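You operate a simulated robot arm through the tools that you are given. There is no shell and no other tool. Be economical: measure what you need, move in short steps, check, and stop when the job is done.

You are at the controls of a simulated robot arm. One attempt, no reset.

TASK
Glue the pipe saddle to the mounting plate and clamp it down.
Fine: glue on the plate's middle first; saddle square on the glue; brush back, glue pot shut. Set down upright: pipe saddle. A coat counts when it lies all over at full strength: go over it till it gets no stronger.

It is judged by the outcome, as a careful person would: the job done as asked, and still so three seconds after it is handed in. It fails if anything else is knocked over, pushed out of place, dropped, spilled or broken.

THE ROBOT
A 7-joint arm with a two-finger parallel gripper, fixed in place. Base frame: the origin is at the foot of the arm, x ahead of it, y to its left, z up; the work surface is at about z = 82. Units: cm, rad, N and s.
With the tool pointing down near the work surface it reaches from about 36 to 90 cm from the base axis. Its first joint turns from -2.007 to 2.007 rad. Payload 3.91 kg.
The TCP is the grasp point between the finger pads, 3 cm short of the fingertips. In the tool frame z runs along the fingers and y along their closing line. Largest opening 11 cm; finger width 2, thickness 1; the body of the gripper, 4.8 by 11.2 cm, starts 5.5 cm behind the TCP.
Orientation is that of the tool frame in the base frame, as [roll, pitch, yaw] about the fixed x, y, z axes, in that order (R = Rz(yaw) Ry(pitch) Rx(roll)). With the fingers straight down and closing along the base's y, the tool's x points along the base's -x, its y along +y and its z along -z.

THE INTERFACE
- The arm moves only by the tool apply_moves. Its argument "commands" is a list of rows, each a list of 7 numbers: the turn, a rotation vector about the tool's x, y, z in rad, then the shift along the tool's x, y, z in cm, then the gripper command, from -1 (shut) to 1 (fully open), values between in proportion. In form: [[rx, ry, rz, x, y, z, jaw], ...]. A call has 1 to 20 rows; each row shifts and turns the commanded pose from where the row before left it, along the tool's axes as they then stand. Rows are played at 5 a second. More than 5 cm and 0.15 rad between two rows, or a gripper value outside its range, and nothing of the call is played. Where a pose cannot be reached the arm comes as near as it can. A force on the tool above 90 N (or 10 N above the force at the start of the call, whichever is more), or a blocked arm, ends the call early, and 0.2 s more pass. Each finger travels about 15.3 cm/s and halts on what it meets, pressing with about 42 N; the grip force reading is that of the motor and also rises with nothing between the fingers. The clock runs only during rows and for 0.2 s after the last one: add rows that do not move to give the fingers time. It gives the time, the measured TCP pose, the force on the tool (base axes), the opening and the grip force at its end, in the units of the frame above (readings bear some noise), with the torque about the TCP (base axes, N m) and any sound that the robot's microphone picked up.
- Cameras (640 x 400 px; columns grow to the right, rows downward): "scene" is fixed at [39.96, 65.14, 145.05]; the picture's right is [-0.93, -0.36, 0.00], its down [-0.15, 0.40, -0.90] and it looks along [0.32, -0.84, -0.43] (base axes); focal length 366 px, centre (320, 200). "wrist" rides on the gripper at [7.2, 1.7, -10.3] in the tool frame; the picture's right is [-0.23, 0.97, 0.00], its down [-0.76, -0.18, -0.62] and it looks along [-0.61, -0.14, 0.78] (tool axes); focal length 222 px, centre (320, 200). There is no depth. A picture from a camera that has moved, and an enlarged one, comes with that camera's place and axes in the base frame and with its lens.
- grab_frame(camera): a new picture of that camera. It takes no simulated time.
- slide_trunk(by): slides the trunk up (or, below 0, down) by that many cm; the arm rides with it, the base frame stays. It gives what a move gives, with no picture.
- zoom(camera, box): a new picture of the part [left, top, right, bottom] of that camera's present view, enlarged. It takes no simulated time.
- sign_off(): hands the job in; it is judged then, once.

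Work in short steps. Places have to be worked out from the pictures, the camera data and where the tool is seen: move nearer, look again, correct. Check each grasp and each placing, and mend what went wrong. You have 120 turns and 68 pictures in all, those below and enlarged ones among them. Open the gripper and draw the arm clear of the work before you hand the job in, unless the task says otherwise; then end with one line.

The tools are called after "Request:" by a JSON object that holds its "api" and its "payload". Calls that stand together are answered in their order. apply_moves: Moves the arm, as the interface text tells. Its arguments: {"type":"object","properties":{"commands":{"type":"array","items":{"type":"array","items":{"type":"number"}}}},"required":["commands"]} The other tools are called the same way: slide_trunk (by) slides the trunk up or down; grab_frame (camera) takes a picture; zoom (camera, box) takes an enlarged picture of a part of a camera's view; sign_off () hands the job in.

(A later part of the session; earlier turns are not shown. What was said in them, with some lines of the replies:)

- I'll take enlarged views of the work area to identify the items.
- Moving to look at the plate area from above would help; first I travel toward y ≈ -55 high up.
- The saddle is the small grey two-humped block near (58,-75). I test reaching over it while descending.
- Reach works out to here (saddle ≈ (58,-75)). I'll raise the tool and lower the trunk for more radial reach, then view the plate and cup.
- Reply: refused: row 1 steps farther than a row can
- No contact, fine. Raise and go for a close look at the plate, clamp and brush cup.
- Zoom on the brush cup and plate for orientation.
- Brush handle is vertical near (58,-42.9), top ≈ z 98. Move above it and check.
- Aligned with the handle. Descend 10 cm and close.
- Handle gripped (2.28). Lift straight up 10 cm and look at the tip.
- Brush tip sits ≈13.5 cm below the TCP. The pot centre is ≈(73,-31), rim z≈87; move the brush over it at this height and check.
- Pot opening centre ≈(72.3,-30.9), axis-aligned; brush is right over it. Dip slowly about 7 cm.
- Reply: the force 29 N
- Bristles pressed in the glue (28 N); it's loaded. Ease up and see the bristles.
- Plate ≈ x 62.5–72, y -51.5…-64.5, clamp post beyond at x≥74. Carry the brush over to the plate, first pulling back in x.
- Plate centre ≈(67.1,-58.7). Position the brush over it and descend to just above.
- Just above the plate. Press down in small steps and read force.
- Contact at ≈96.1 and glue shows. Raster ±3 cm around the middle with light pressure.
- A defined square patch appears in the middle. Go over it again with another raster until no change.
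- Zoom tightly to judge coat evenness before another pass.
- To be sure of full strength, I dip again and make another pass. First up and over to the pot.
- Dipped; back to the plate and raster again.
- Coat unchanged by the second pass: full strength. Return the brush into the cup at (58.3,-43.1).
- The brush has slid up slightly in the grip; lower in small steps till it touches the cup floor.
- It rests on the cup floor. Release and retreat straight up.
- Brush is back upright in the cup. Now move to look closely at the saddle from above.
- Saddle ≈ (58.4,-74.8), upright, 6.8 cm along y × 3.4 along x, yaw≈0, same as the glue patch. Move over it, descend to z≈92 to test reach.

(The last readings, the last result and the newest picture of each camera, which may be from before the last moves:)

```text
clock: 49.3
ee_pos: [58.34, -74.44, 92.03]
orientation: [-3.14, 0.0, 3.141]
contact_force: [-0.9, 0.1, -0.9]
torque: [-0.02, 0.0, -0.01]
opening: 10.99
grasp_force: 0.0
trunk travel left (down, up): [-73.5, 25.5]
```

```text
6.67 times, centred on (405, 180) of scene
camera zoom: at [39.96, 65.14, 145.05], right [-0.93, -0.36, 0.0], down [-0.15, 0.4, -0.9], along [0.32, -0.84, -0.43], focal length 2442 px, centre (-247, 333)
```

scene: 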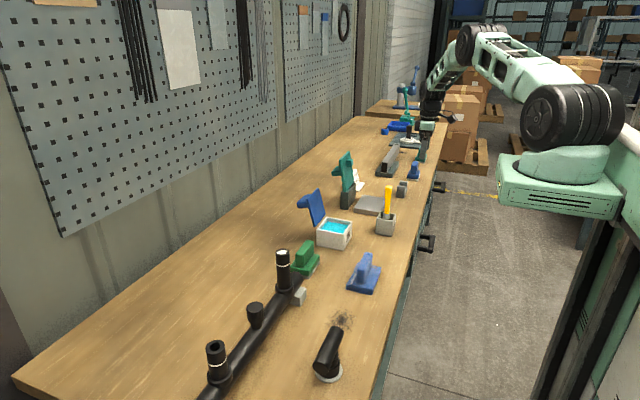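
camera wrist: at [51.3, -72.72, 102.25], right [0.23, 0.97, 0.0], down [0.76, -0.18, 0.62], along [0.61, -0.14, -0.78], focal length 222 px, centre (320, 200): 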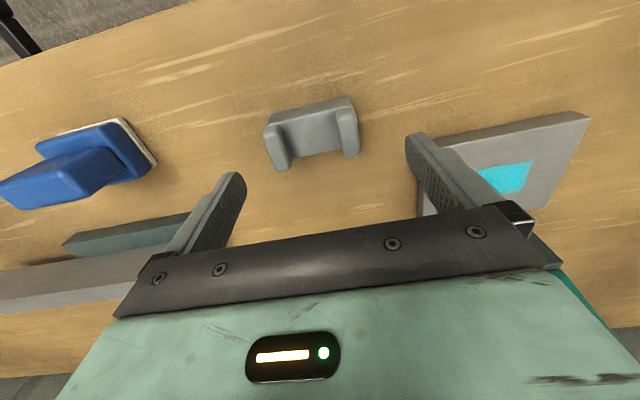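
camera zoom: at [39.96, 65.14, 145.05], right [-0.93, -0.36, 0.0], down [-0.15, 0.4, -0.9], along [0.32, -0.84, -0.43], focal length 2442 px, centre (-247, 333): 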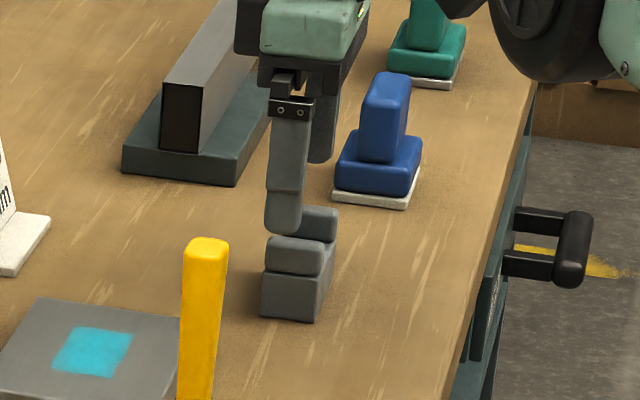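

Reachable. Fine-adjust by (-0.3,-0.4), descend to z≈85.8 and close gently.

Request:
{"api": "apply_moves", "payload": {"commands": [[0, 0, 0, 0.3, -0.4, 2, 1], [0, 0, 0, 0, 0, 2.2, 1], [0, 0, 0, 0, 0, 2, 1], [0, 0, 0, 0, 0, 0, 1], [0, 0, 0, 0, 0, 0, 1]]}}

Request:
{"api": "grab_frame", "payload": {"camera": "wrist"}}

```text
clock: 50.5
ee_pos: [57.82, -74.28, 85.91]
orientation: [-3.141, 0.001, -3.14]
contact_force: [0.5, 0.2, 1.3]
torque: [-0.01, 0.0, 0.01]
opening: 11.0
grasp_force: 0.0
out of reach, approached as far as the arm can: row 1, 3
trunk travel left (down, up): [-73.5, 25.5]
```

```text
28 pictures are left
camera wrist: at [50.69, -72.43, 96.19], right [0.23, 0.97, 0.0], down [0.76, -0.18, 0.62], along [0.61, -0.14, -0.78], focal length 222 px, centre (320, 200)
```

wrist: 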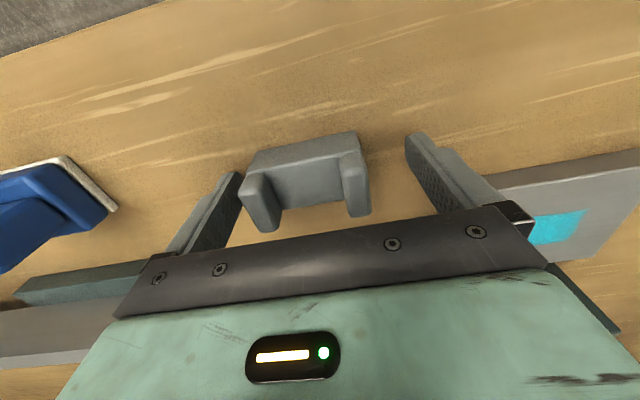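

At the reach limit but the saddle lies between the fingers. Close on it.

Request:
{"api": "apply_moves", "payload": {"commands": [[0, 0, 0, 0, 0, 0, 0.6], [0, 0, 0, 0, 0, 0, 0.35], [0, 0, 0, 0, 0, 0, 0.2], [0, 0, 0, 0, 0, 0, -0.2], [0, 0, 0, 0, 0, 0, -1], [0, 0, 0, 0, 0, 0, -1]]}}

Request:
{"api": "grab_frame", "payload": {"camera": "wrist"}}

```text
clock: 51.9
ee_pos: [57.77, -74.27, 85.94]
orientation: [-3.141, 0.001, -3.141]
contact_force: [0.1, 0.0, 1.7]
torque: [0.03, -0.02, 0.01]
opening: 6.95
grasp_force: 42.0
trunk travel left (down, up): [-73.5, 25.5]
```

```text
27 pictures are left
camera wrist: at [50.69, -72.43, 96.21], right [0.23, 0.97, 0.0], down [0.76, -0.18, 0.62], along [0.61, -0.14, -0.78], focal length 222 px, centre (320, 200)
```

wrist: 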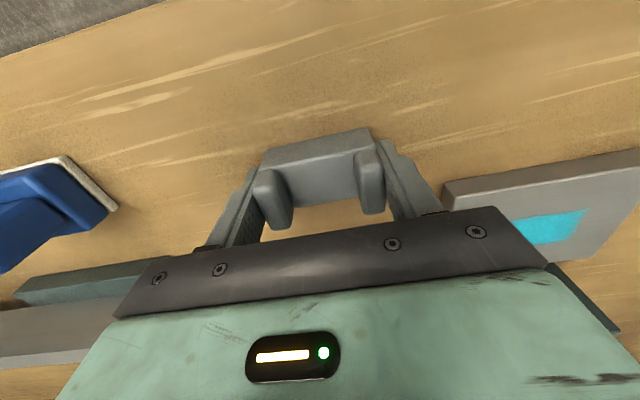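

Gripped (6.95 wide). Lift and carry toward the plate, hover and check.

Request:
{"api": "apply_moves", "payload": {"commands": [[0, 0, 0, 0, 0, -3, -1], [0, 0, 0, 0, 0, -4, -1], [0, 0, 0, 0, 2, -3, -1], [0, 0, 0, 0, 4, 0, -1], [0, 0, 0, -2, 4, 0, -1], [0, 0, 0, -3, 3.5, 0, -1], [0, 0, 0, -3, 2, 0, -1], [0, 0, 0, 0, 0, 0, -1], [0, 0, 0, 0, 0, 0, -1]]}}

Request:
{"api": "grab_frame", "payload": {"camera": "wrist"}}

Request:
{"api": "zoom", "payload": {"camera": "scene", "box": [336, 140, 416, 220]}}

```text
clock: 53.9
ee_pos: [66.09, -58.65, 95.78]
orientation: [3.141, 0.001, -3.141]
contact_force: [-0.7, 0.3, -0.4]
torque: [0.04, -0.01, -0.02]
opening: 6.93
grasp_force: 42.1
trunk travel left (down, up): [-73.5, 25.5]
```

```text
26 pictures are left
camera wrist: at [58.75, -56.92, 106.14], right [0.23, 0.97, 0.0], down [0.76, -0.18, 0.62], along [0.61, -0.14, -0.78], focal length 222 px, centre (320, 200)
```

wrist: 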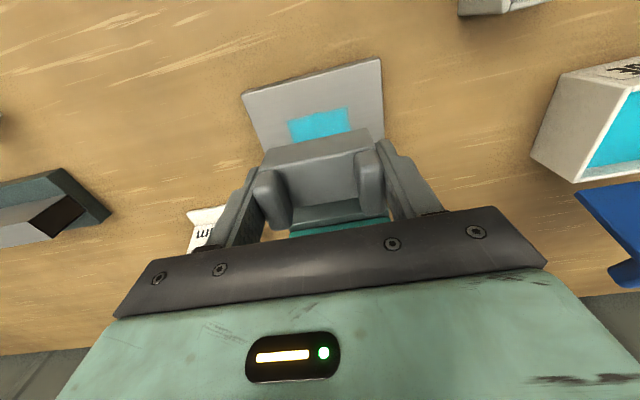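

```text
5.00 times, centred on (376, 180) of scene
camera zoom: at [39.96, 65.14, 145.05], right [-0.93, -0.36, 0.0], down [-0.15, 0.4, -0.9], along [0.32, -0.84, -0.43], focal length 1831 px, centre (40, 300)
```

zoom: 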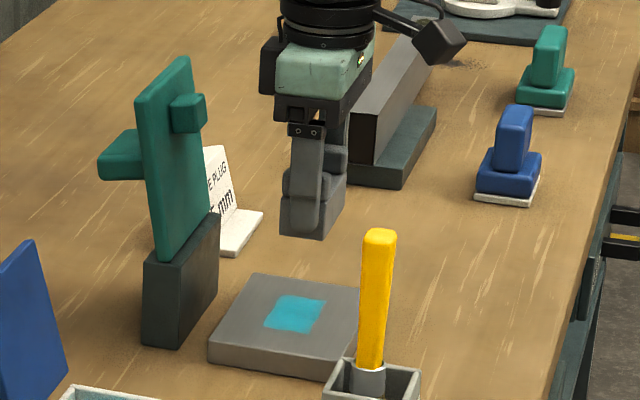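

Patch runs from x≈65.6, centre ≈(67.1,-58.75); saddle centre is ≈0.4 ahead of TCP. Shift +0.65 x, -0.1 y, descend to just above.

Request:
{"api": "apply_moves", "payload": {"commands": [[0, 0, 0, -0.65, -0.1, 2, -1], [0, 0, 0, 0, 0, 2.5, -1], [0, 0, 0, 0, 0, 2, -1], [0, 0, 0, 0, 0, 0, -1], [0, 0, 0, 0, 0, 0, -1]]}}

Request:
{"api": "grab_frame", "payload": {"camera": "wrist"}}

Request:
{"api": "zoom", "payload": {"camera": "scene", "box": [352, 170, 402, 220]}}

```text
clock: 55.1
ee_pos: [66.33, -58.7, 89.54]
orientation: [-3.141, -0.001, -3.141]
contact_force: [0.5, 0.2, -0.8]
torque: [0.02, -0.02, -0.02]
opening: 6.93
grasp_force: 41.8
trunk travel left (down, up): [-73.5, 25.5]
```

```text
24 pictures are left
camera wrist: at [59.28, -56.96, 99.86], right [0.23, 0.97, 0.0], down [0.76, -0.18, 0.62], along [0.61, -0.14, -0.78], focal length 222 px, centre (320, 200)
```

wrist: 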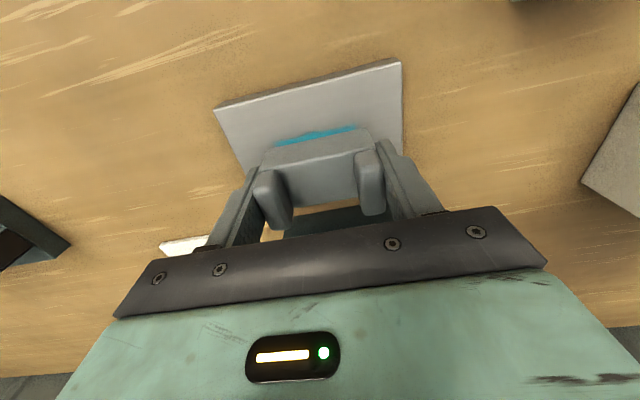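

```text
8.00 times, centred on (377, 195) of scene
camera zoom: at [39.96, 65.14, 145.05], right [-0.93, -0.36, 0.0], down [-0.15, 0.4, -0.9], along [0.32, -0.84, -0.43], focal length 2930 px, centre (-136, 240)
```

zoom: 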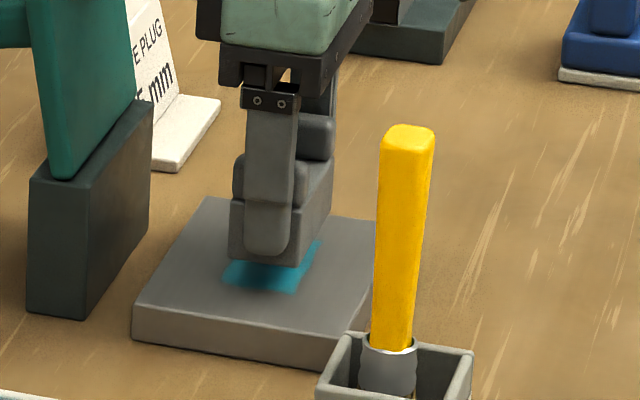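

Saddle needs ≈0.35 cm more +x. Adjust and lower in fine steps until contact.

Request:
{"api": "apply_moves", "payload": {"commands": [[0, 0, 0, -0.35, 0, 0.5, -1], [0, 0, 0, 0, 0, 0.4, -1], [0, 0, 0, 0, 0, 0.2, -1], [0, 0, 0, 0, 0, 0, -1]]}}

Request:
{"api": "zoom", "payload": {"camera": "scene", "box": [352, 170, 402, 220]}}

```text
clock: 56.1
ee_pos: [66.82, -58.69, 88.39]
orientation: [-3.141, 0.0, -3.14]
contact_force: [-0.2, 0.5, -1.2]
torque: [0.0, 0.02, 0.0]
opening: 6.94
grasp_force: 41.3
trunk travel left (down, up): [-73.5, 25.5]
```

```text
8.00 times, centred on (377, 195) of scene
camera zoom: at [39.96, 65.14, 145.05], right [-0.93, -0.36, 0.0], down [-0.15, 0.4, -0.9], along [0.32, -0.84, -0.43], focal length 2930 px, centre (-136, 240)
```

zoom: 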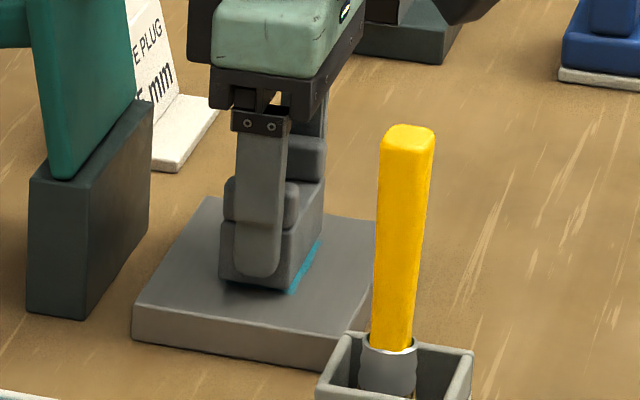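

Slightly too far +x now; back 0.2 and continue down to contact.

Request:
{"api": "apply_moves", "payload": {"commands": [[0, 0, 0, 0.2, 0, 0.2, -1], [0, 0, 0, 0, 0, 0.2, -1], [0, 0, 0, 0, 0, 0, -1]]}}

```text
clock: 56.9
ee_pos: [66.57, -58.73, 87.98]
orientation: [3.141, -0.001, 3.141]
contact_force: [0.7, 0.5, -0.4]
torque: [-0.01, 0.02, -0.01]
opening: 6.96
grasp_force: 42.2
trunk travel left (down, up): [-73.5, 25.5]
```

Request:
{"api": "apply_moves", "payload": {"commands": [[0, 0, 0, 0, 0, 0.15, -1], [0, 0, 0, 0, 0, 0.15, -1], [0, 0, 0, 0, 0, 0, -1]]}}

Request:
{"api": "zoom", "payload": {"camera": "scene", "box": [352, 170, 402, 220]}}

```text
clock: 57.7
ee_pos: [66.55, -58.69, 87.9]
orientation: [-3.138, 0.003, 3.142]
contact_force: [-2.2, -0.3, 20.5]
torque: [0.38, 0.18, 0.04]
opening: 6.92
grasp_force: 42.1
trunk travel left (down, up): [-73.5, 25.5]
```

```text
8.00 times, centred on (377, 195) of scene
camera zoom: at [39.96, 65.14, 145.05], right [-0.93, -0.36, 0.0], down [-0.15, 0.4, -0.9], along [0.32, -0.84, -0.43], focal length 2930 px, centre (-136, 240)
```

zoom: 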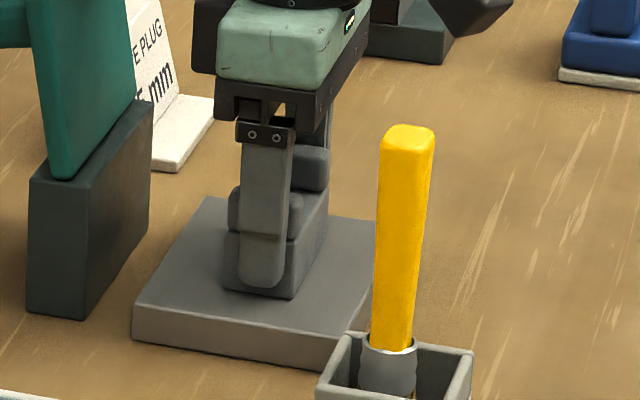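

Saddle sits on the plate covering the patch. Relieve, open and lift off.

Request:
{"api": "apply_moves", "payload": {"commands": [[0, 0, 0, 0, 0, -0.15, -1], [0, 0, 0, 0, 0, 0, 0.3], [0, 0, 0, 0, 0, 0, 0.6], [0, 0, 0, 0, 0, 0, 0.8], [0, 0, 0, 0, 0, 0, 0.8], [0, 0, 0, 0, 0, -3, 0.8], [0, 0, 0, 0, 0, -4, 0.8], [0, 0, 0, 3, 0, -4, 0.8], [0, 0, 0, 4, 0, 0, 0.8], [0, 0, 0, 4, 0, 0, 0.8], [0, 0, 0, 0, 0, 0, 0.8]]}}

Request:
{"api": "zoom", "payload": {"camera": "scene", "box": [336, 140, 416, 220]}}

Request:
{"api": "grab_frame", "payload": {"camera": "wrist"}}

```text
clock: 60.1
ee_pos: [55.44, -58.78, 99.0]
orientation: [-3.141, 0.0, -3.14]
contact_force: [0.7, 0.4, -0.1]
torque: [0.0, -0.02, 0.02]
opening: 9.9
grasp_force: 0.0
trunk travel left (down, up): [-73.5, 25.5]
```

```text
5.00 times, centred on (376, 180) of scene
camera zoom: at [39.96, 65.14, 145.05], right [-0.93, -0.36, 0.0], down [-0.15, 0.4, -0.9], along [0.32, -0.84, -0.43], focal length 1831 px, centre (40, 300)
```

zoom: 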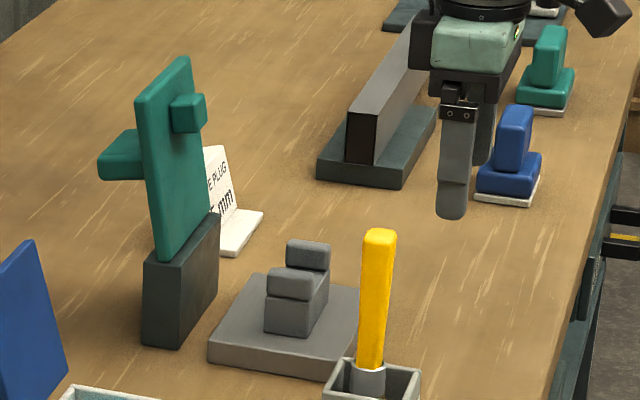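

```text
19 pictures are left
camera wrist: at [48.31, -56.98, 109.24], right [0.23, 0.97, 0.0], down [0.76, -0.18, 0.62], along [0.61, -0.14, -0.78], focal length 222 px, centre (320, 200)
```

wrist: 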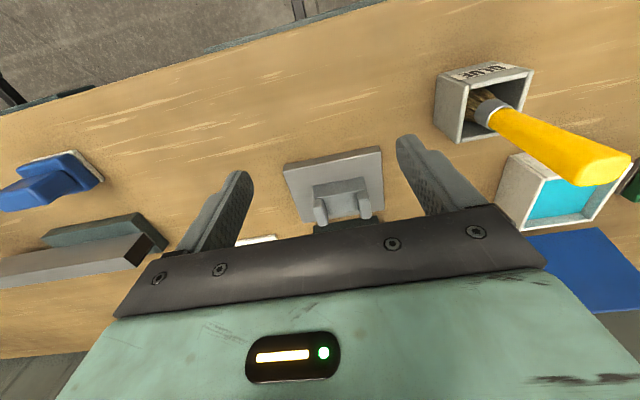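

Saddle sits square on the plate. Now the clamp: hinge ≈(75.7,·,89), arm top ≈(77.5,-59,101.5). I'll turn the tool 90° so one open finger can hook behind the arm; first raise and turn.

Request:
{"api": "apply_moves", "payload": {"commands": [[0, 0, 0, 0, 0, -4, 1], [0, 0, 0, 0, 0, -4, 1], [0, 0, 0, 0, 0, -4, 1], [0, 0, 0.1428, 0, 0, 0, 1], [0, 0, 0.1428, 0, 0, 0, 1], [0, 0, 0.1428, 0, 0, 0, 1], [0, 0, 0.1428, 0, 0, 0, 1], [0, 0, 0.1428, 0, 0, 0, 1], [0, 0, 0.1428, 0, 0, 0, 1], [0, 0, 0.1428, 0, 0, 0, 1], [0, 0, 0.1428, 0, 0, 0, 1], [0, 0, 0.1428, 0, 0, 0, 1], [0, 0, 0.1428, 0, 0, 0, 1], [0, 0, 0.1428, 0, 0, 0, 1], [0, 0, 0, 0, 0, 0, 1]]}}

```text
clock: 63.3
ee_pos: [55.59, -58.8, 110.88]
orientation: [3.141, -0.001, 1.57]
contact_force: [-0.5, 0.0, 0.5]
torque: [0.01, -0.01, 0.02]
opening: 10.99
grasp_force: 0.0
trunk travel left (down, up): [-73.5, 25.5]
```

Turned. Now move +x 20 cm at this height, above the clamp, and look.

Request:
{"api": "apply_moves", "payload": {"commands": [[0, 0, 0, 0, 5, 0, 1], [0, 0, 0, 0, 5, 0, 1], [0, 0, 0, 0, 5, 0, 1], [0, 0, 0, 0, 4.6, 0, 1], [0, 0, 0, 0, 0, 0, 1], [0, 0, 0, 0, 0, 0, 1]]}}

Request:
{"api": "grab_frame", "payload": {"camera": "wrist"}}

Request:
{"api": "zoom", "payload": {"camera": "scene", "box": [310, 120, 410, 220]}}

```text
clock: 64.7
ee_pos: [75.06, -58.69, 110.89]
orientation: [-3.141, 0.001, 1.57]
contact_force: [0.9, -0.3, -0.3]
torque: [0.0, -0.04, -0.03]
opening: 10.99
grasp_force: 0.1
trunk travel left (down, up): [-73.5, 25.5]
```

```text
18 pictures are left
camera wrist: at [76.8, -51.24, 121.17], right [0.97, -0.23, 0.0], down [-0.18, -0.76, 0.62], along [-0.14, -0.61, -0.78], focal length 222 px, centre (320, 200)
```

wrist: 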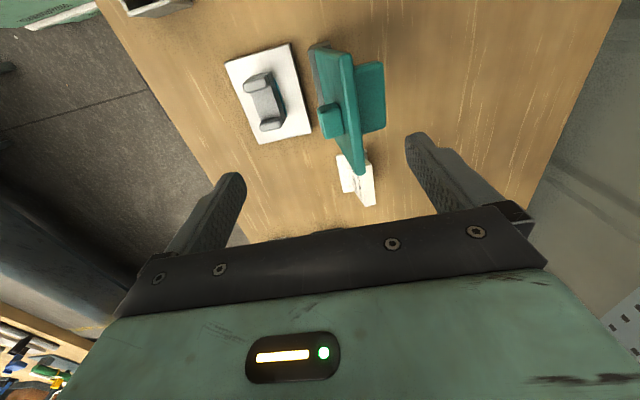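

```text
4.00 times, centred on (360, 170) of scene
camera zoom: at [39.96, 65.14, 145.05], right [-0.93, -0.36, 0.0], down [-0.15, 0.4, -0.9], along [0.32, -0.84, -0.43], focal length 1465 px, centre (160, 320)
```

zoom: 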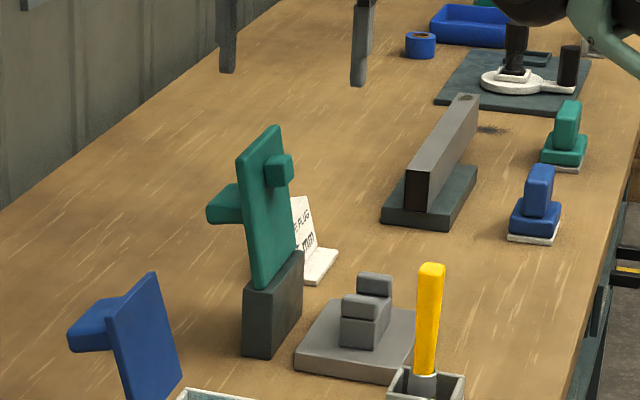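

Arm top edge at x≈78.3, y -54…-64; outer finger is at x≈80.6, behind it. Descend 9.4 cm so the finger overlaps the top ~3 cm above the handle.

Request:
{"api": "apply_moves", "payload": {"commands": [[0, 0, 0, 0, 0.4, 3, 1], [0, 0, 0, 0, 0, 3, 1], [0, 0, 0, 0, 0, 2.2, 1], [0, 0, 0, 0, 0, 1.2, 1], [0, 0, 0, 0, 0, 0, 1], [0, 0, 0, 0, 0, 0, 1]]}}

Request:
{"api": "zoom", "payload": {"camera": "scene", "box": [310, 120, 410, 220]}}

```text
clock: 66.1
ee_pos: [75.59, -58.87, 101.37]
orientation: [-3.14, 0.001, 1.574]
contact_force: [0.2, 0.9, 0.1]
torque: [0.01, 0.0, 0.0]
opening: 10.97
grasp_force: 0.0
trunk travel left (down, up): [-73.5, 25.5]
```

```text
4.00 times, centred on (360, 170) of scene
camera zoom: at [39.96, 65.14, 145.05], right [-0.93, -0.36, 0.0], down [-0.15, 0.4, -0.9], along [0.32, -0.84, -0.43], focal length 1465 px, centre (160, 320)
```

zoom: 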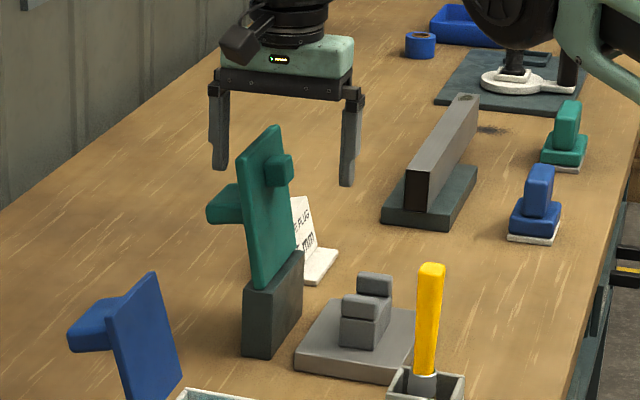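

Finger is behind the arm. Pull toward -x 7 cm in steps and look.

Request:
{"api": "apply_moves", "payload": {"commands": [[0, 0, 0, 0, -1.5, 0, 1], [0, 0, 0, 0, -1.5, 0, 1], [0, 0, 0, 0, -1.5, 0, 1], [0, 0, 0, 0, -1.5, 0, 1], [0, 0, 0, 0, -1, 0, 1], [0, 0, 0, 0, 0, 0, 1]]}}

Request:
{"api": "zoom", "payload": {"camera": "scene", "box": [310, 120, 410, 220]}}

```text
clock: 67.5
ee_pos: [68.76, -58.64, 101.6]
orientation: [3.141, 0.0, 1.574]
contact_force: [-0.3, -0.2, 0.8]
torque: [-0.03, 0.02, 0.02]
opening: 11.0
grasp_force: 0.0
trunk travel left (down, up): [-73.5, 25.5]
```

```text
4.00 times, centred on (360, 170) of scene
camera zoom: at [39.96, 65.14, 145.05], right [-0.93, -0.36, 0.0], down [-0.15, 0.4, -0.9], along [0.32, -0.84, -0.43], focal length 1465 px, centre (160, 320)
```

zoom: 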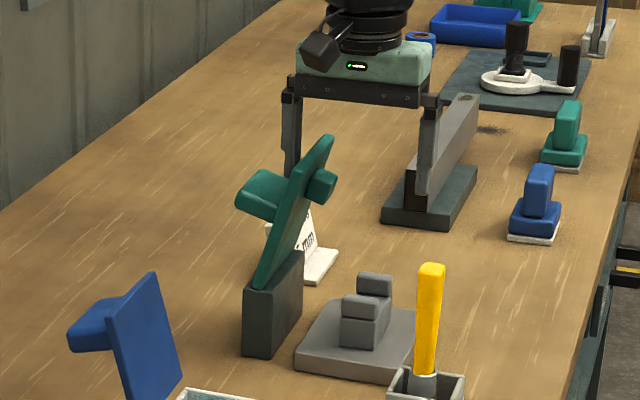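

The arm is swinging. Continue the pull, then follow it down the arc.

Request:
{"api": "apply_moves", "payload": {"commands": [[0, 0, 0, 0, -1.5, 0, 1], [0, 0, 0, 0, -1.5, 0, 1], [0, 0, 0, 0, -1.3, 0.6, 1], [0, 0, 0, 0, -1.3, 0.8, 1], [0, 0, 0, 0, -1.2, 1.0, 1], [0, 0, 0, 0, -1, 1.2, 1], [0, 0, 0, 0, 0, 0, 1]]}}

Request:
{"api": "zoom", "payload": {"camera": "scene", "box": [310, 120, 410, 220]}}

```text
clock: 69.1
ee_pos: [60.69, -58.78, 97.9]
orientation: [-3.141, 0.0, 1.571]
contact_force: [0.2, -0.6, 0.5]
torque: [-0.02, -0.02, 0.0]
opening: 10.99
grasp_force: 0.1
trunk travel left (down, up): [-73.5, 25.5]
```

```text
4.00 times, centred on (360, 170) of scene
camera zoom: at [39.96, 65.14, 145.05], right [-0.93, -0.36, 0.0], down [-0.15, 0.4, -0.9], along [0.32, -0.84, -0.43], focal length 1465 px, centre (160, 320)
```

zoom: 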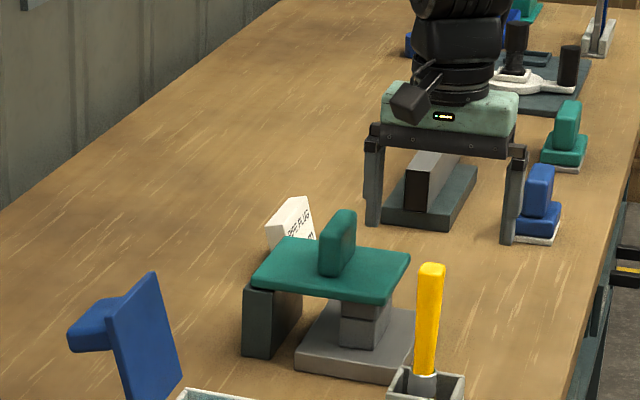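

The clamp has swung down on the saddle. Zoom to check it is seated.

Request:
{"api": "zoom", "payload": {"camera": "scene", "box": [364, 174, 420, 218]}}

```text
9.09 times, centred on (392, 196) of scene
camera zoom: at [39.96, 65.14, 145.05], right [-0.93, -0.36, 0.0], down [-0.15, 0.4, -0.9], along [0.32, -0.84, -0.43], focal length 3330 px, centre (-334, 236)
```

zoom: 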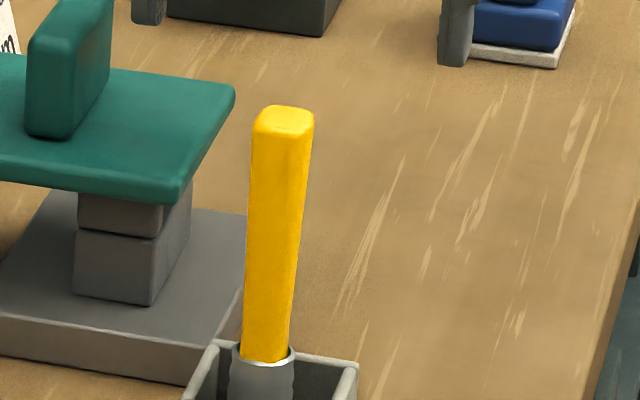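

Looks level. I'll press down gently on the handle (≈(69.2,-58.9), top z≈95.4) with closed fingers to make sure it's seated.

Request:
{"api": "apply_moves", "payload": {"commands": [[0, 0, 0, 0, 0, -4, 0], [0, 0, 0, 0, 0, -4, -1], [0, 0, 0, 0, 4.3, 0, -1], [0, 0, 0, 0, 4.2, 0, -1], [0, 0, 0, 0, 0, 0, -1], [0, 0, 0, 0, 0, 3, -1], [0, 0, 0, 0, 0, 3, -1], [0, 0, 0, 0, 0, 0.8, -1], [0, 0, 0, 0, 0, 0, -1]]}}

```text
clock: 71.1
ee_pos: [69.17, -58.7, 99.05]
orientation: [-3.141, 0.001, 1.574]
contact_force: [-0.2, -0.1, 0.2]
torque: [0.0, 0.0, 0.02]
opening: 0.0
grasp_force: 37.6
trunk travel left (down, up): [-73.5, 25.5]
```

Request:
{"api": "apply_moves", "payload": {"commands": [[0, 0, 0, 0, 0, 0.3, -1], [0, 0, 0, 0, 0, 0.3, -1], [0, 0, 0, 0, 0, 0.2, -1], [0, 0, 0, 0, 0, 0, -1]]}}

Request:
{"api": "zoom", "payload": {"camera": "scene", "box": [330, 150, 410, 220]}}

```text
clock: 72.1
ee_pos: [69.08, -58.64, 98.15]
orientation: [-3.141, 0.0, 1.572]
contact_force: [0.3, 0.1, 0.0]
torque: [-0.01, 0.0, 0.0]
opening: 0.0
grasp_force: 37.9
trunk travel left (down, up): [-73.5, 25.5]
```

```text
5.71 times, centred on (370, 185) of scene
camera zoom: at [39.96, 65.14, 145.05], right [-0.93, -0.36, 0.0], down [-0.15, 0.4, -0.9], along [0.32, -0.84, -0.43], focal length 2093 px, centre (34, 286)
```

zoom: 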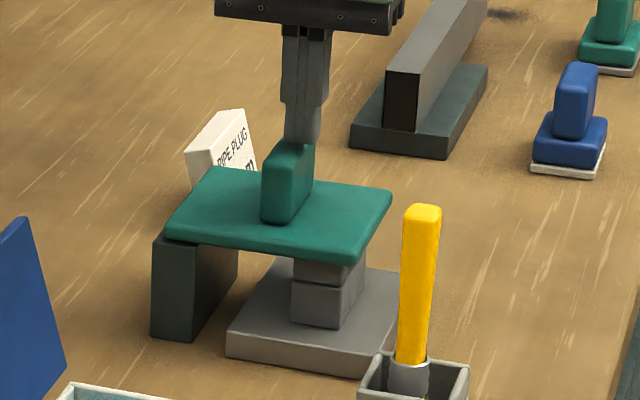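

Nearly touching; press in small steps.

Request:
{"api": "apply_moves", "payload": {"commands": [[0, 0, 0, 0, 0, 0.25, -1], [0, 0, 0, 0, 0, 0.2, -1], [0, 0, 0, 0, 0, 0.1, -1], [0, 0, 0, 0, 0, 0, -1]]}}

```text
clock: 73.1
ee_pos: [69.21, -58.73, 97.91]
orientation: [3.139, 0.002, 1.571]
contact_force: [-4.1, 0.7, 13.8]
torque: [0.11, 0.09, 0.05]
opening: 0.0
grasp_force: 37.4
trunk travel left (down, up): [-73.5, 25.5]
```

Request:
{"api": "apply_moves", "payload": {"commands": [[0, 0, 0, 0, 0, 0.3, -1], [0, 0, 0, 0, 0, 0, -1]]}}

```text
clock: 73.7
ee_pos: [69.22, -58.68, 97.83]
orientation: [3.136, 0.002, 1.572]
contact_force: [-9.3, 3.5, 37.2]
torque: [0.27, 0.19, -0.05]
opening: 0.02
grasp_force: 37.7
trunk travel left (down, up): [-73.5, 25.5]
```

Clamp is firmly seated (37 N, no give). Lift off, open, and go above the glue pot lid, which has the same hinge style.

Request:
{"api": "apply_moves", "payload": {"commands": [[0, 0, 0, 0, 0, -4, -1], [0, 0, 0, 0, 0, -4, -1], [0, 0, 0, 0, 0, -4, 0], [0, 0, 0, 4.5, 1.5, 0, 1], [0, 0, 0, 4.5, 1.5, 0, 1], [0, 0, 0, 4.5, 1.5, 0, 1], [0, 0, 0, 4.5, 1.4, 0, 1], [0, 0, 0, 4.7, 0.5, 0, 1], [0, 0, 0, 4.9, 0, 0, 1], [0, 0, 0, 0, 0, 0, 1], [0, 0, 0, 0, 0, 0, 1]]}}

Request:
{"api": "grab_frame", "payload": {"camera": "wrist"}}

Request:
{"api": "zoom", "payload": {"camera": "scene", "box": [290, 160, 390, 260]}}

```text
clock: 76.1
ee_pos: [75.83, -30.89, 109.45]
orientation: [-3.142, 0.0, 1.573]
contact_force: [0.1, 1.0, -0.2]
torque: [-0.02, 0.01, 0.02]
opening: 11.0
grasp_force: 0.0
trunk travel left (down, up): [-73.5, 25.5]
```

```text
11 pictures are left
camera wrist: at [77.59, -23.54, 119.86], right [0.97, -0.23, 0.0], down [-0.18, -0.76, 0.62], along [-0.14, -0.61, -0.78], focal length 222 px, centre (320, 200)
```

wrist: 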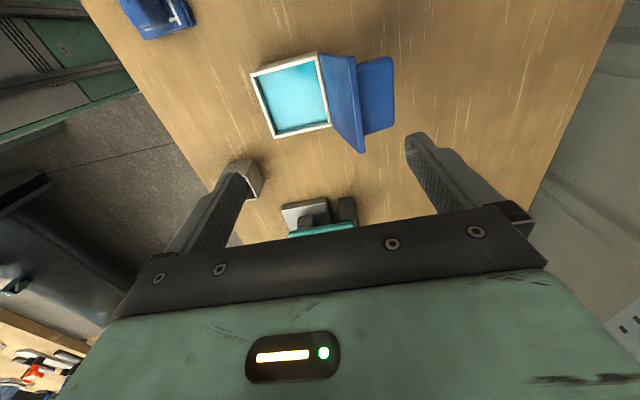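

```text
4.00 times, centred on (340, 210) of scene
camera zoom: at [39.96, 65.14, 145.05], right [-0.93, -0.36, 0.0], down [-0.15, 0.4, -0.9], along [0.32, -0.84, -0.43], focal length 1465 px, centre (240, 160)
```

zoom: 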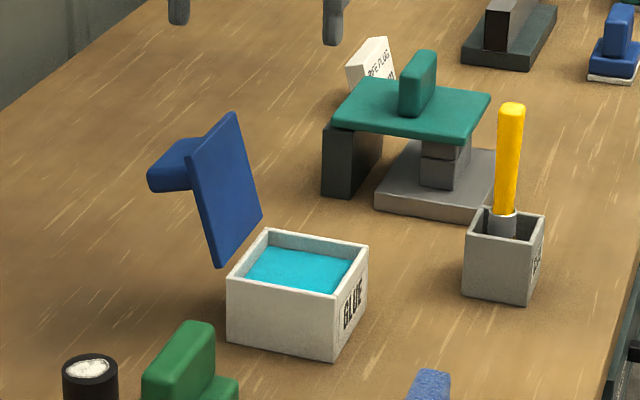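

Lid top edge x≈79.8, z≈97.6; handle top z≈95.5. Descend so fingertips are at z≈96.3, behind the lid above the handle.

Request:
{"api": "apply_moves", "payload": {"commands": [[0, 0, 0, 0, 0, 4, 1], [0, 0, 0, 0, 0, 3.5, 1], [0, 0, 0, 0, 0, 2, 1], [0, 0, 0, 0, 0, 0.6, 1], [0, 0, 0, 0, 0, 0, 1], [0, 0, 0, 0, 0, 0, 1]]}}

Request:
{"api": "zoom", "payload": {"camera": "scene", "box": [290, 160, 390, 260]}}

```text
clock: 77.5
ee_pos: [75.58, -30.99, 99.28]
orientation: [3.142, 0.002, 1.572]
contact_force: [-0.8, -0.2, 0.5]
torque: [-0.02, -0.01, 0.0]
opening: 10.98
grasp_force: 0.2
trunk travel left (down, up): [-73.5, 25.5]
```

```text
4.00 times, centred on (340, 210) of scene
camera zoom: at [39.96, 65.14, 145.05], right [-0.93, -0.36, 0.0], down [-0.15, 0.4, -0.9], along [0.32, -0.84, -0.43], focal length 1465 px, centre (240, 160)
```

zoom: 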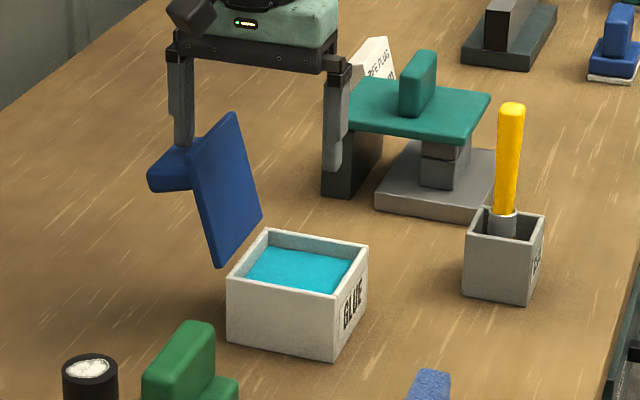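

Finger is placed well. Pull the lid over and follow down the arc.

Request:
{"api": "apply_moves", "payload": {"commands": [[0, 0, 0, 0, -1.3, 0, 1], [0, 0, 0, 0, -1.3, 0, 1], [0, 0, 0, 0, -1.3, 0, 1], [0, 0, 0, 0, -1.3, 0, 1], [0, 0, 0, 0, -1.2, 0.1, 1], [0, 0, 0, 0, -1.2, 0.4, 1], [0, 0, 0, 0, -1, 0.6, 1], [0, 0, 0, 0, -1, 0.8, 1], [0, 0, 0, 0, -0.9, 0.9, 1], [0, 0, 0, 0, 0, 0, 1]]}}

Request:
{"api": "zoom", "payload": {"camera": "scene", "box": [290, 160, 390, 260]}}

```text
clock: 79.7
ee_pos: [64.72, -31.15, 96.6]
orientation: [-3.141, 0.0, 1.571]
contact_force: [-37.8, -1.9, 27.9]
torque: [0.0, -0.4, -0.06]
opening: 9.12
grasp_force: 0.1
trunk travel left (down, up): [-73.5, 25.5]
```

```text
4.00 times, centred on (340, 210) of scene
camera zoom: at [39.96, 65.14, 145.05], right [-0.93, -0.36, 0.0], down [-0.15, 0.4, -0.9], along [0.32, -0.84, -0.43], focal length 1465 px, centre (240, 160)
```

zoom: 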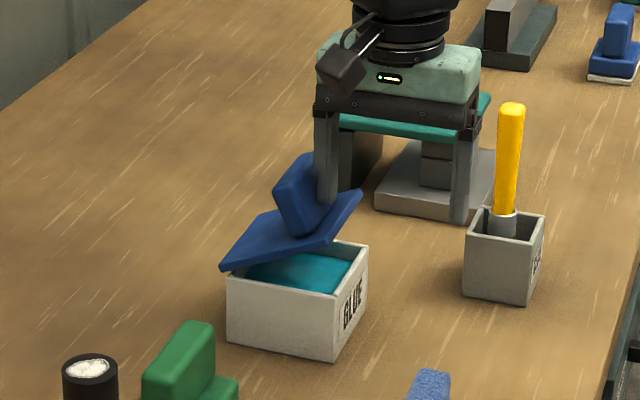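

The fingertip is caught between lid and handle (38 N). Raise straight up to free it.

Request:
{"api": "apply_moves", "payload": {"commands": [[0, 0, 0, 0, -0.4, -0.6, 0.65], [0, 0, 0, 0, 0, -1, 0.65], [0, 0, 0, 0, 0, -2, 0.65], [0, 0, 0, 0, 0, -4, 0.65], [0, 0, 0, 0, 0, 0, 0.65]]}}

Request:
{"api": "zoom", "payload": {"camera": "scene", "box": [290, 160, 390, 260]}}

```text
clock: 80.9
ee_pos: [64.82, -30.93, 104.22]
orientation: [3.141, 0.0, 1.573]
contact_force: [0.4, 0.6, -0.7]
torque: [0.02, 0.03, -0.02]
opening: 9.08
grasp_force: 0.1
trunk travel left (down, up): [-73.5, 25.5]
```

```text
4.00 times, centred on (340, 210) of scene
camera zoom: at [39.96, 65.14, 145.05], right [-0.93, -0.36, 0.0], down [-0.15, 0.4, -0.9], along [0.32, -0.84, -0.43], focal length 1465 px, centre (240, 160)
```

zoom: 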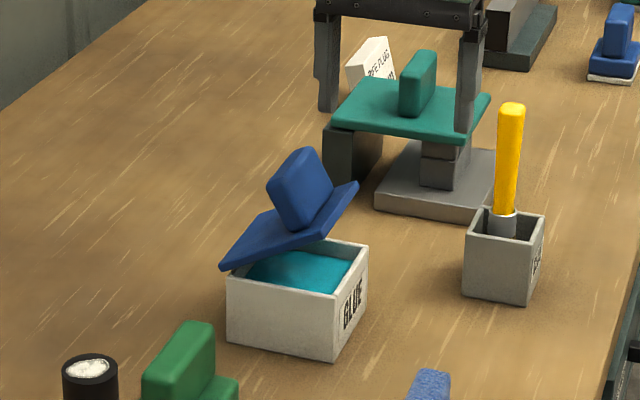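

Lid half-closed at ~60°. Close fingers and push its free edge (≈x 68.4) down.

Request:
{"api": "apply_moves", "payload": {"commands": [[0, 0, 0, 0, 1.8, 0, -1], [0, 0, 0, 0, 1.8, 0, -1], [0, 0, 0, 0, 0, 0, -1], [0, 0, 0, 0, 0, 0, -1], [0, 0, 0, 0, 0, 4, -1], [0, 0, 0, 0, 0, 3, -1], [0, 0, 0, 0, 0, 1, -1], [0, 0, 0, 0, 0, 1, -1], [0, 0, 0, 0, 0, 1, -1], [0, 0, 0, 0, 0, 0, -1]]}}

Request:
{"api": "zoom", "payload": {"camera": "scene", "box": [290, 160, 390, 260]}}

```text
clock: 83.1
ee_pos: [68.24, -31.2, 94.22]
orientation: [-3.14, 0.002, 1.57]
contact_force: [-7.7, 1.0, 1.5]
torque: [0.02, 0.19, 0.03]
opening: 0.0
grasp_force: 38.4
trunk travel left (down, up): [-73.5, 25.5]
```

```text
4.00 times, centred on (340, 210) of scene
camera zoom: at [39.96, 65.14, 145.05], right [-0.93, -0.36, 0.0], down [-0.15, 0.4, -0.9], along [0.32, -0.84, -0.43], focal length 1465 px, centre (240, 160)
```

zoom: 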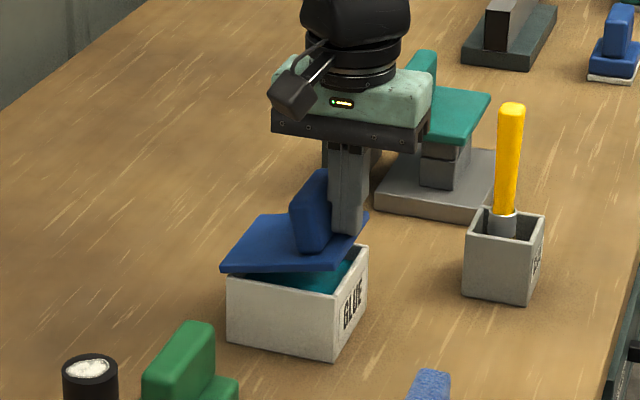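

The lid is coming down; handle leans lightly on the fingers. Back off 0.5 in x and continue pushing.

Request:
{"api": "apply_moves", "payload": {"commands": [[0, 0, 0, 0, -0.4, 0.6, -1], [0, 0, 0, 0, -0.1, 0.7, -1], [0, 0, 0, 0, 0, 0.5, -1], [0, 0, 0, 0, 0, 0, -1]]}}

Request:
{"api": "zoom", "payload": {"camera": "scene", "box": [290, 160, 390, 260]}}

```text
clock: 84.1
ee_pos: [67.47, -31.22, 92.48]
orientation: [-3.137, 0.0, 1.572]
contact_force: [-35.1, -0.5, 17.4]
torque: [0.02, -0.33, 0.04]
opening: 0.0
grasp_force: 37.0
trunk travel left (down, up): [-73.5, 25.5]
```

```text
4.00 times, centred on (340, 210) of scene
camera zoom: at [39.96, 65.14, 145.05], right [-0.93, -0.36, 0.0], down [-0.15, 0.4, -0.9], along [0.32, -0.84, -0.43], focal length 1465 px, centre (240, 160)
```

zoom: 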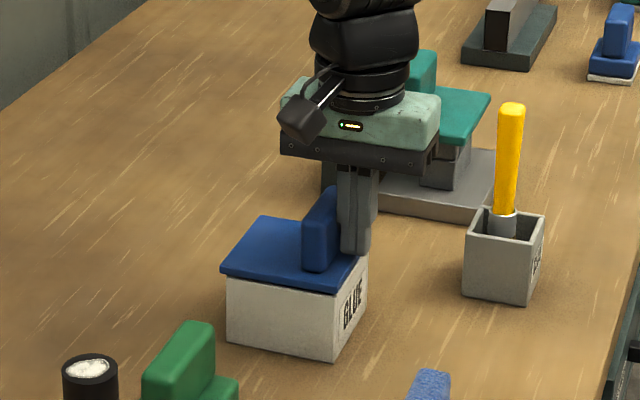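

Almost shut. Lift straight up, then press on the handle's top (≈x 69.8).

Request:
{"api": "apply_moves", "payload": {"commands": [[0, 0, 0, 0, -0.6, -0.2, -1], [0, 0, 0, 0, 0, -3, -1], [0, 0, 0, 0, 0, -4, -1], [0, 0, 0, 0, 1.5, 0, -1], [0, 0, 0, 0, 1.4, 0, -1], [0, 0, 0, 0, 0, 0, -1], [0, 0, 0, 0, 0, 1.2, -1], [0, 0, 0, 0, 0, 0, -1]]}}

Request:
{"api": "zoom", "payload": {"camera": "scene", "box": [290, 160, 390, 260]}}

```text
clock: 85.9
ee_pos: [70.08, -31.02, 98.24]
orientation: [3.141, 0.0, 1.571]
contact_force: [0.5, -0.2, -0.1]
torque: [-0.03, 0.0, 0.02]
opening: 0.0
grasp_force: 38.1
trunk travel left (down, up): [-73.5, 25.5]
```

```text
4.00 times, centred on (340, 210) of scene
camera zoom: at [39.96, 65.14, 145.05], right [-0.93, -0.36, 0.0], down [-0.15, 0.4, -0.9], along [0.32, -0.84, -0.43], focal length 1465 px, centre (240, 160)
```

zoom: 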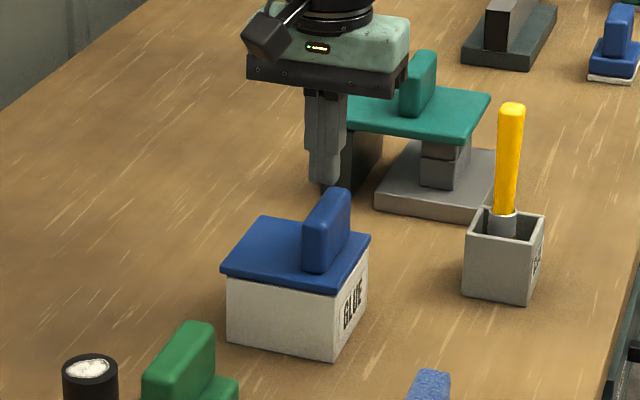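

Lid looks flat on the pot; press its handle lightly to confirm.

Request:
{"api": "apply_moves", "payload": {"commands": [[0, 0, 0, 0, 0, 0.5, -1], [0, 0, 0, 0, 0, 0.4, -1], [0, 0, 0, 0, 0, 0.3, -1], [0, 0, 0, 0, 0, 0, -1]]}}

```text
clock: 86.9
ee_pos: [70.15, -31.0, 97.01]
orientation: [-3.141, 0.0, 1.573]
contact_force: [-0.5, -0.4, -0.3]
torque: [0.01, 0.01, 0.01]
opening: 0.0
grasp_force: 37.8
trunk travel left (down, up): [-73.5, 25.5]
```

Request:
{"api": "apply_moves", "payload": {"commands": [[0, 0, 0, 0, 0, 0.3, -1], [0, 0, 0, 0, 0, 0.3, -1], [0, 0, 0, 0, 0, 0.2, -1], [0, 0, 0, 0, 0, 0, -1]]}}

```text
clock: 87.9
ee_pos: [70.01, -31.04, 96.44]
orientation: [3.141, -0.001, 1.573]
contact_force: [-3.3, 0.0, 12.9]
torque: [0.06, 0.1, 0.08]
opening: 0.0
grasp_force: 37.5
trunk travel left (down, up): [-73.5, 25.5]
```

Request:
{"api": "apply_moves", "payload": {"commands": [[0, 0, 0, 0, 0, 0.2, -1], [0, 0, 0, 0, 0, 0, -1], [0, 0, 0, 0, 0, -3, -1], [0, 0, 0, 0, 0, -4, 0], [0, 0, 0, 0, -3, -3, 0.6], [0, 0, 0, 0, -4, 0, 1], [0, 0, 0, 0, -5, 0, 1], [0, 0, 0, 0, -5, 0, 1], [0, 0, 0, 0, 0, 0, 1]]}}

Request:
{"api": "zoom", "payload": {"camera": "scene", "box": [310, 160, 410, 260]}}

Request:
{"api": "grab_frame", "payload": {"camera": "scene"}}

```text
clock: 89.9
ee_pos: [52.9, -31.13, 106.23]
orientation: [3.14, -0.001, 1.572]
contact_force: [0.2, 0.3, 0.7]
torque: [0.01, 0.01, 0.0]
opening: 10.99
grasp_force: 0.1
trunk travel left (down, up): [-73.5, 25.5]
```

```text
4.00 times, centred on (360, 210) of scene
camera zoom: at [39.96, 65.14, 145.05], right [-0.93, -0.36, 0.0], down [-0.15, 0.4, -0.9], along [0.32, -0.84, -0.43], focal length 1465 px, centre (160, 160)
```

zoom: 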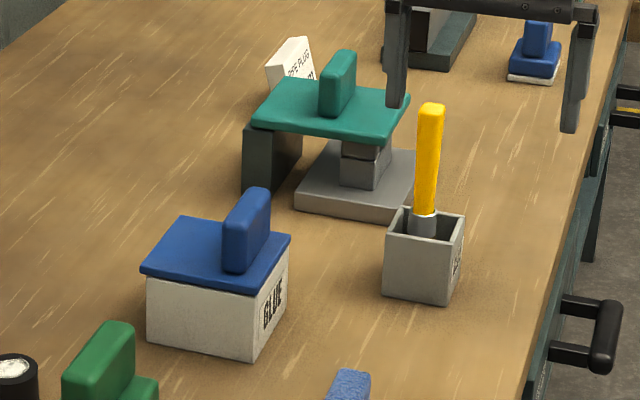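

```text
2 pictures are left
```

scene: 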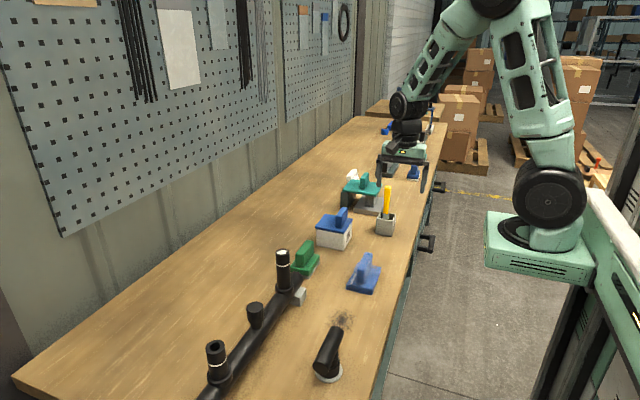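

Everything is in place: saddle glued and clamped, brush in its cup, pot shut, gripper open and clear of the work. Handing in.

Request:
{"api": "sign_off", "payload": {}}

```text
The job is handed in.
```

The pipe saddle is glued square on the middle of the mounting plate and clamped down, the brush is back in its cup, the glue pot is shut, and I've handed the job in.
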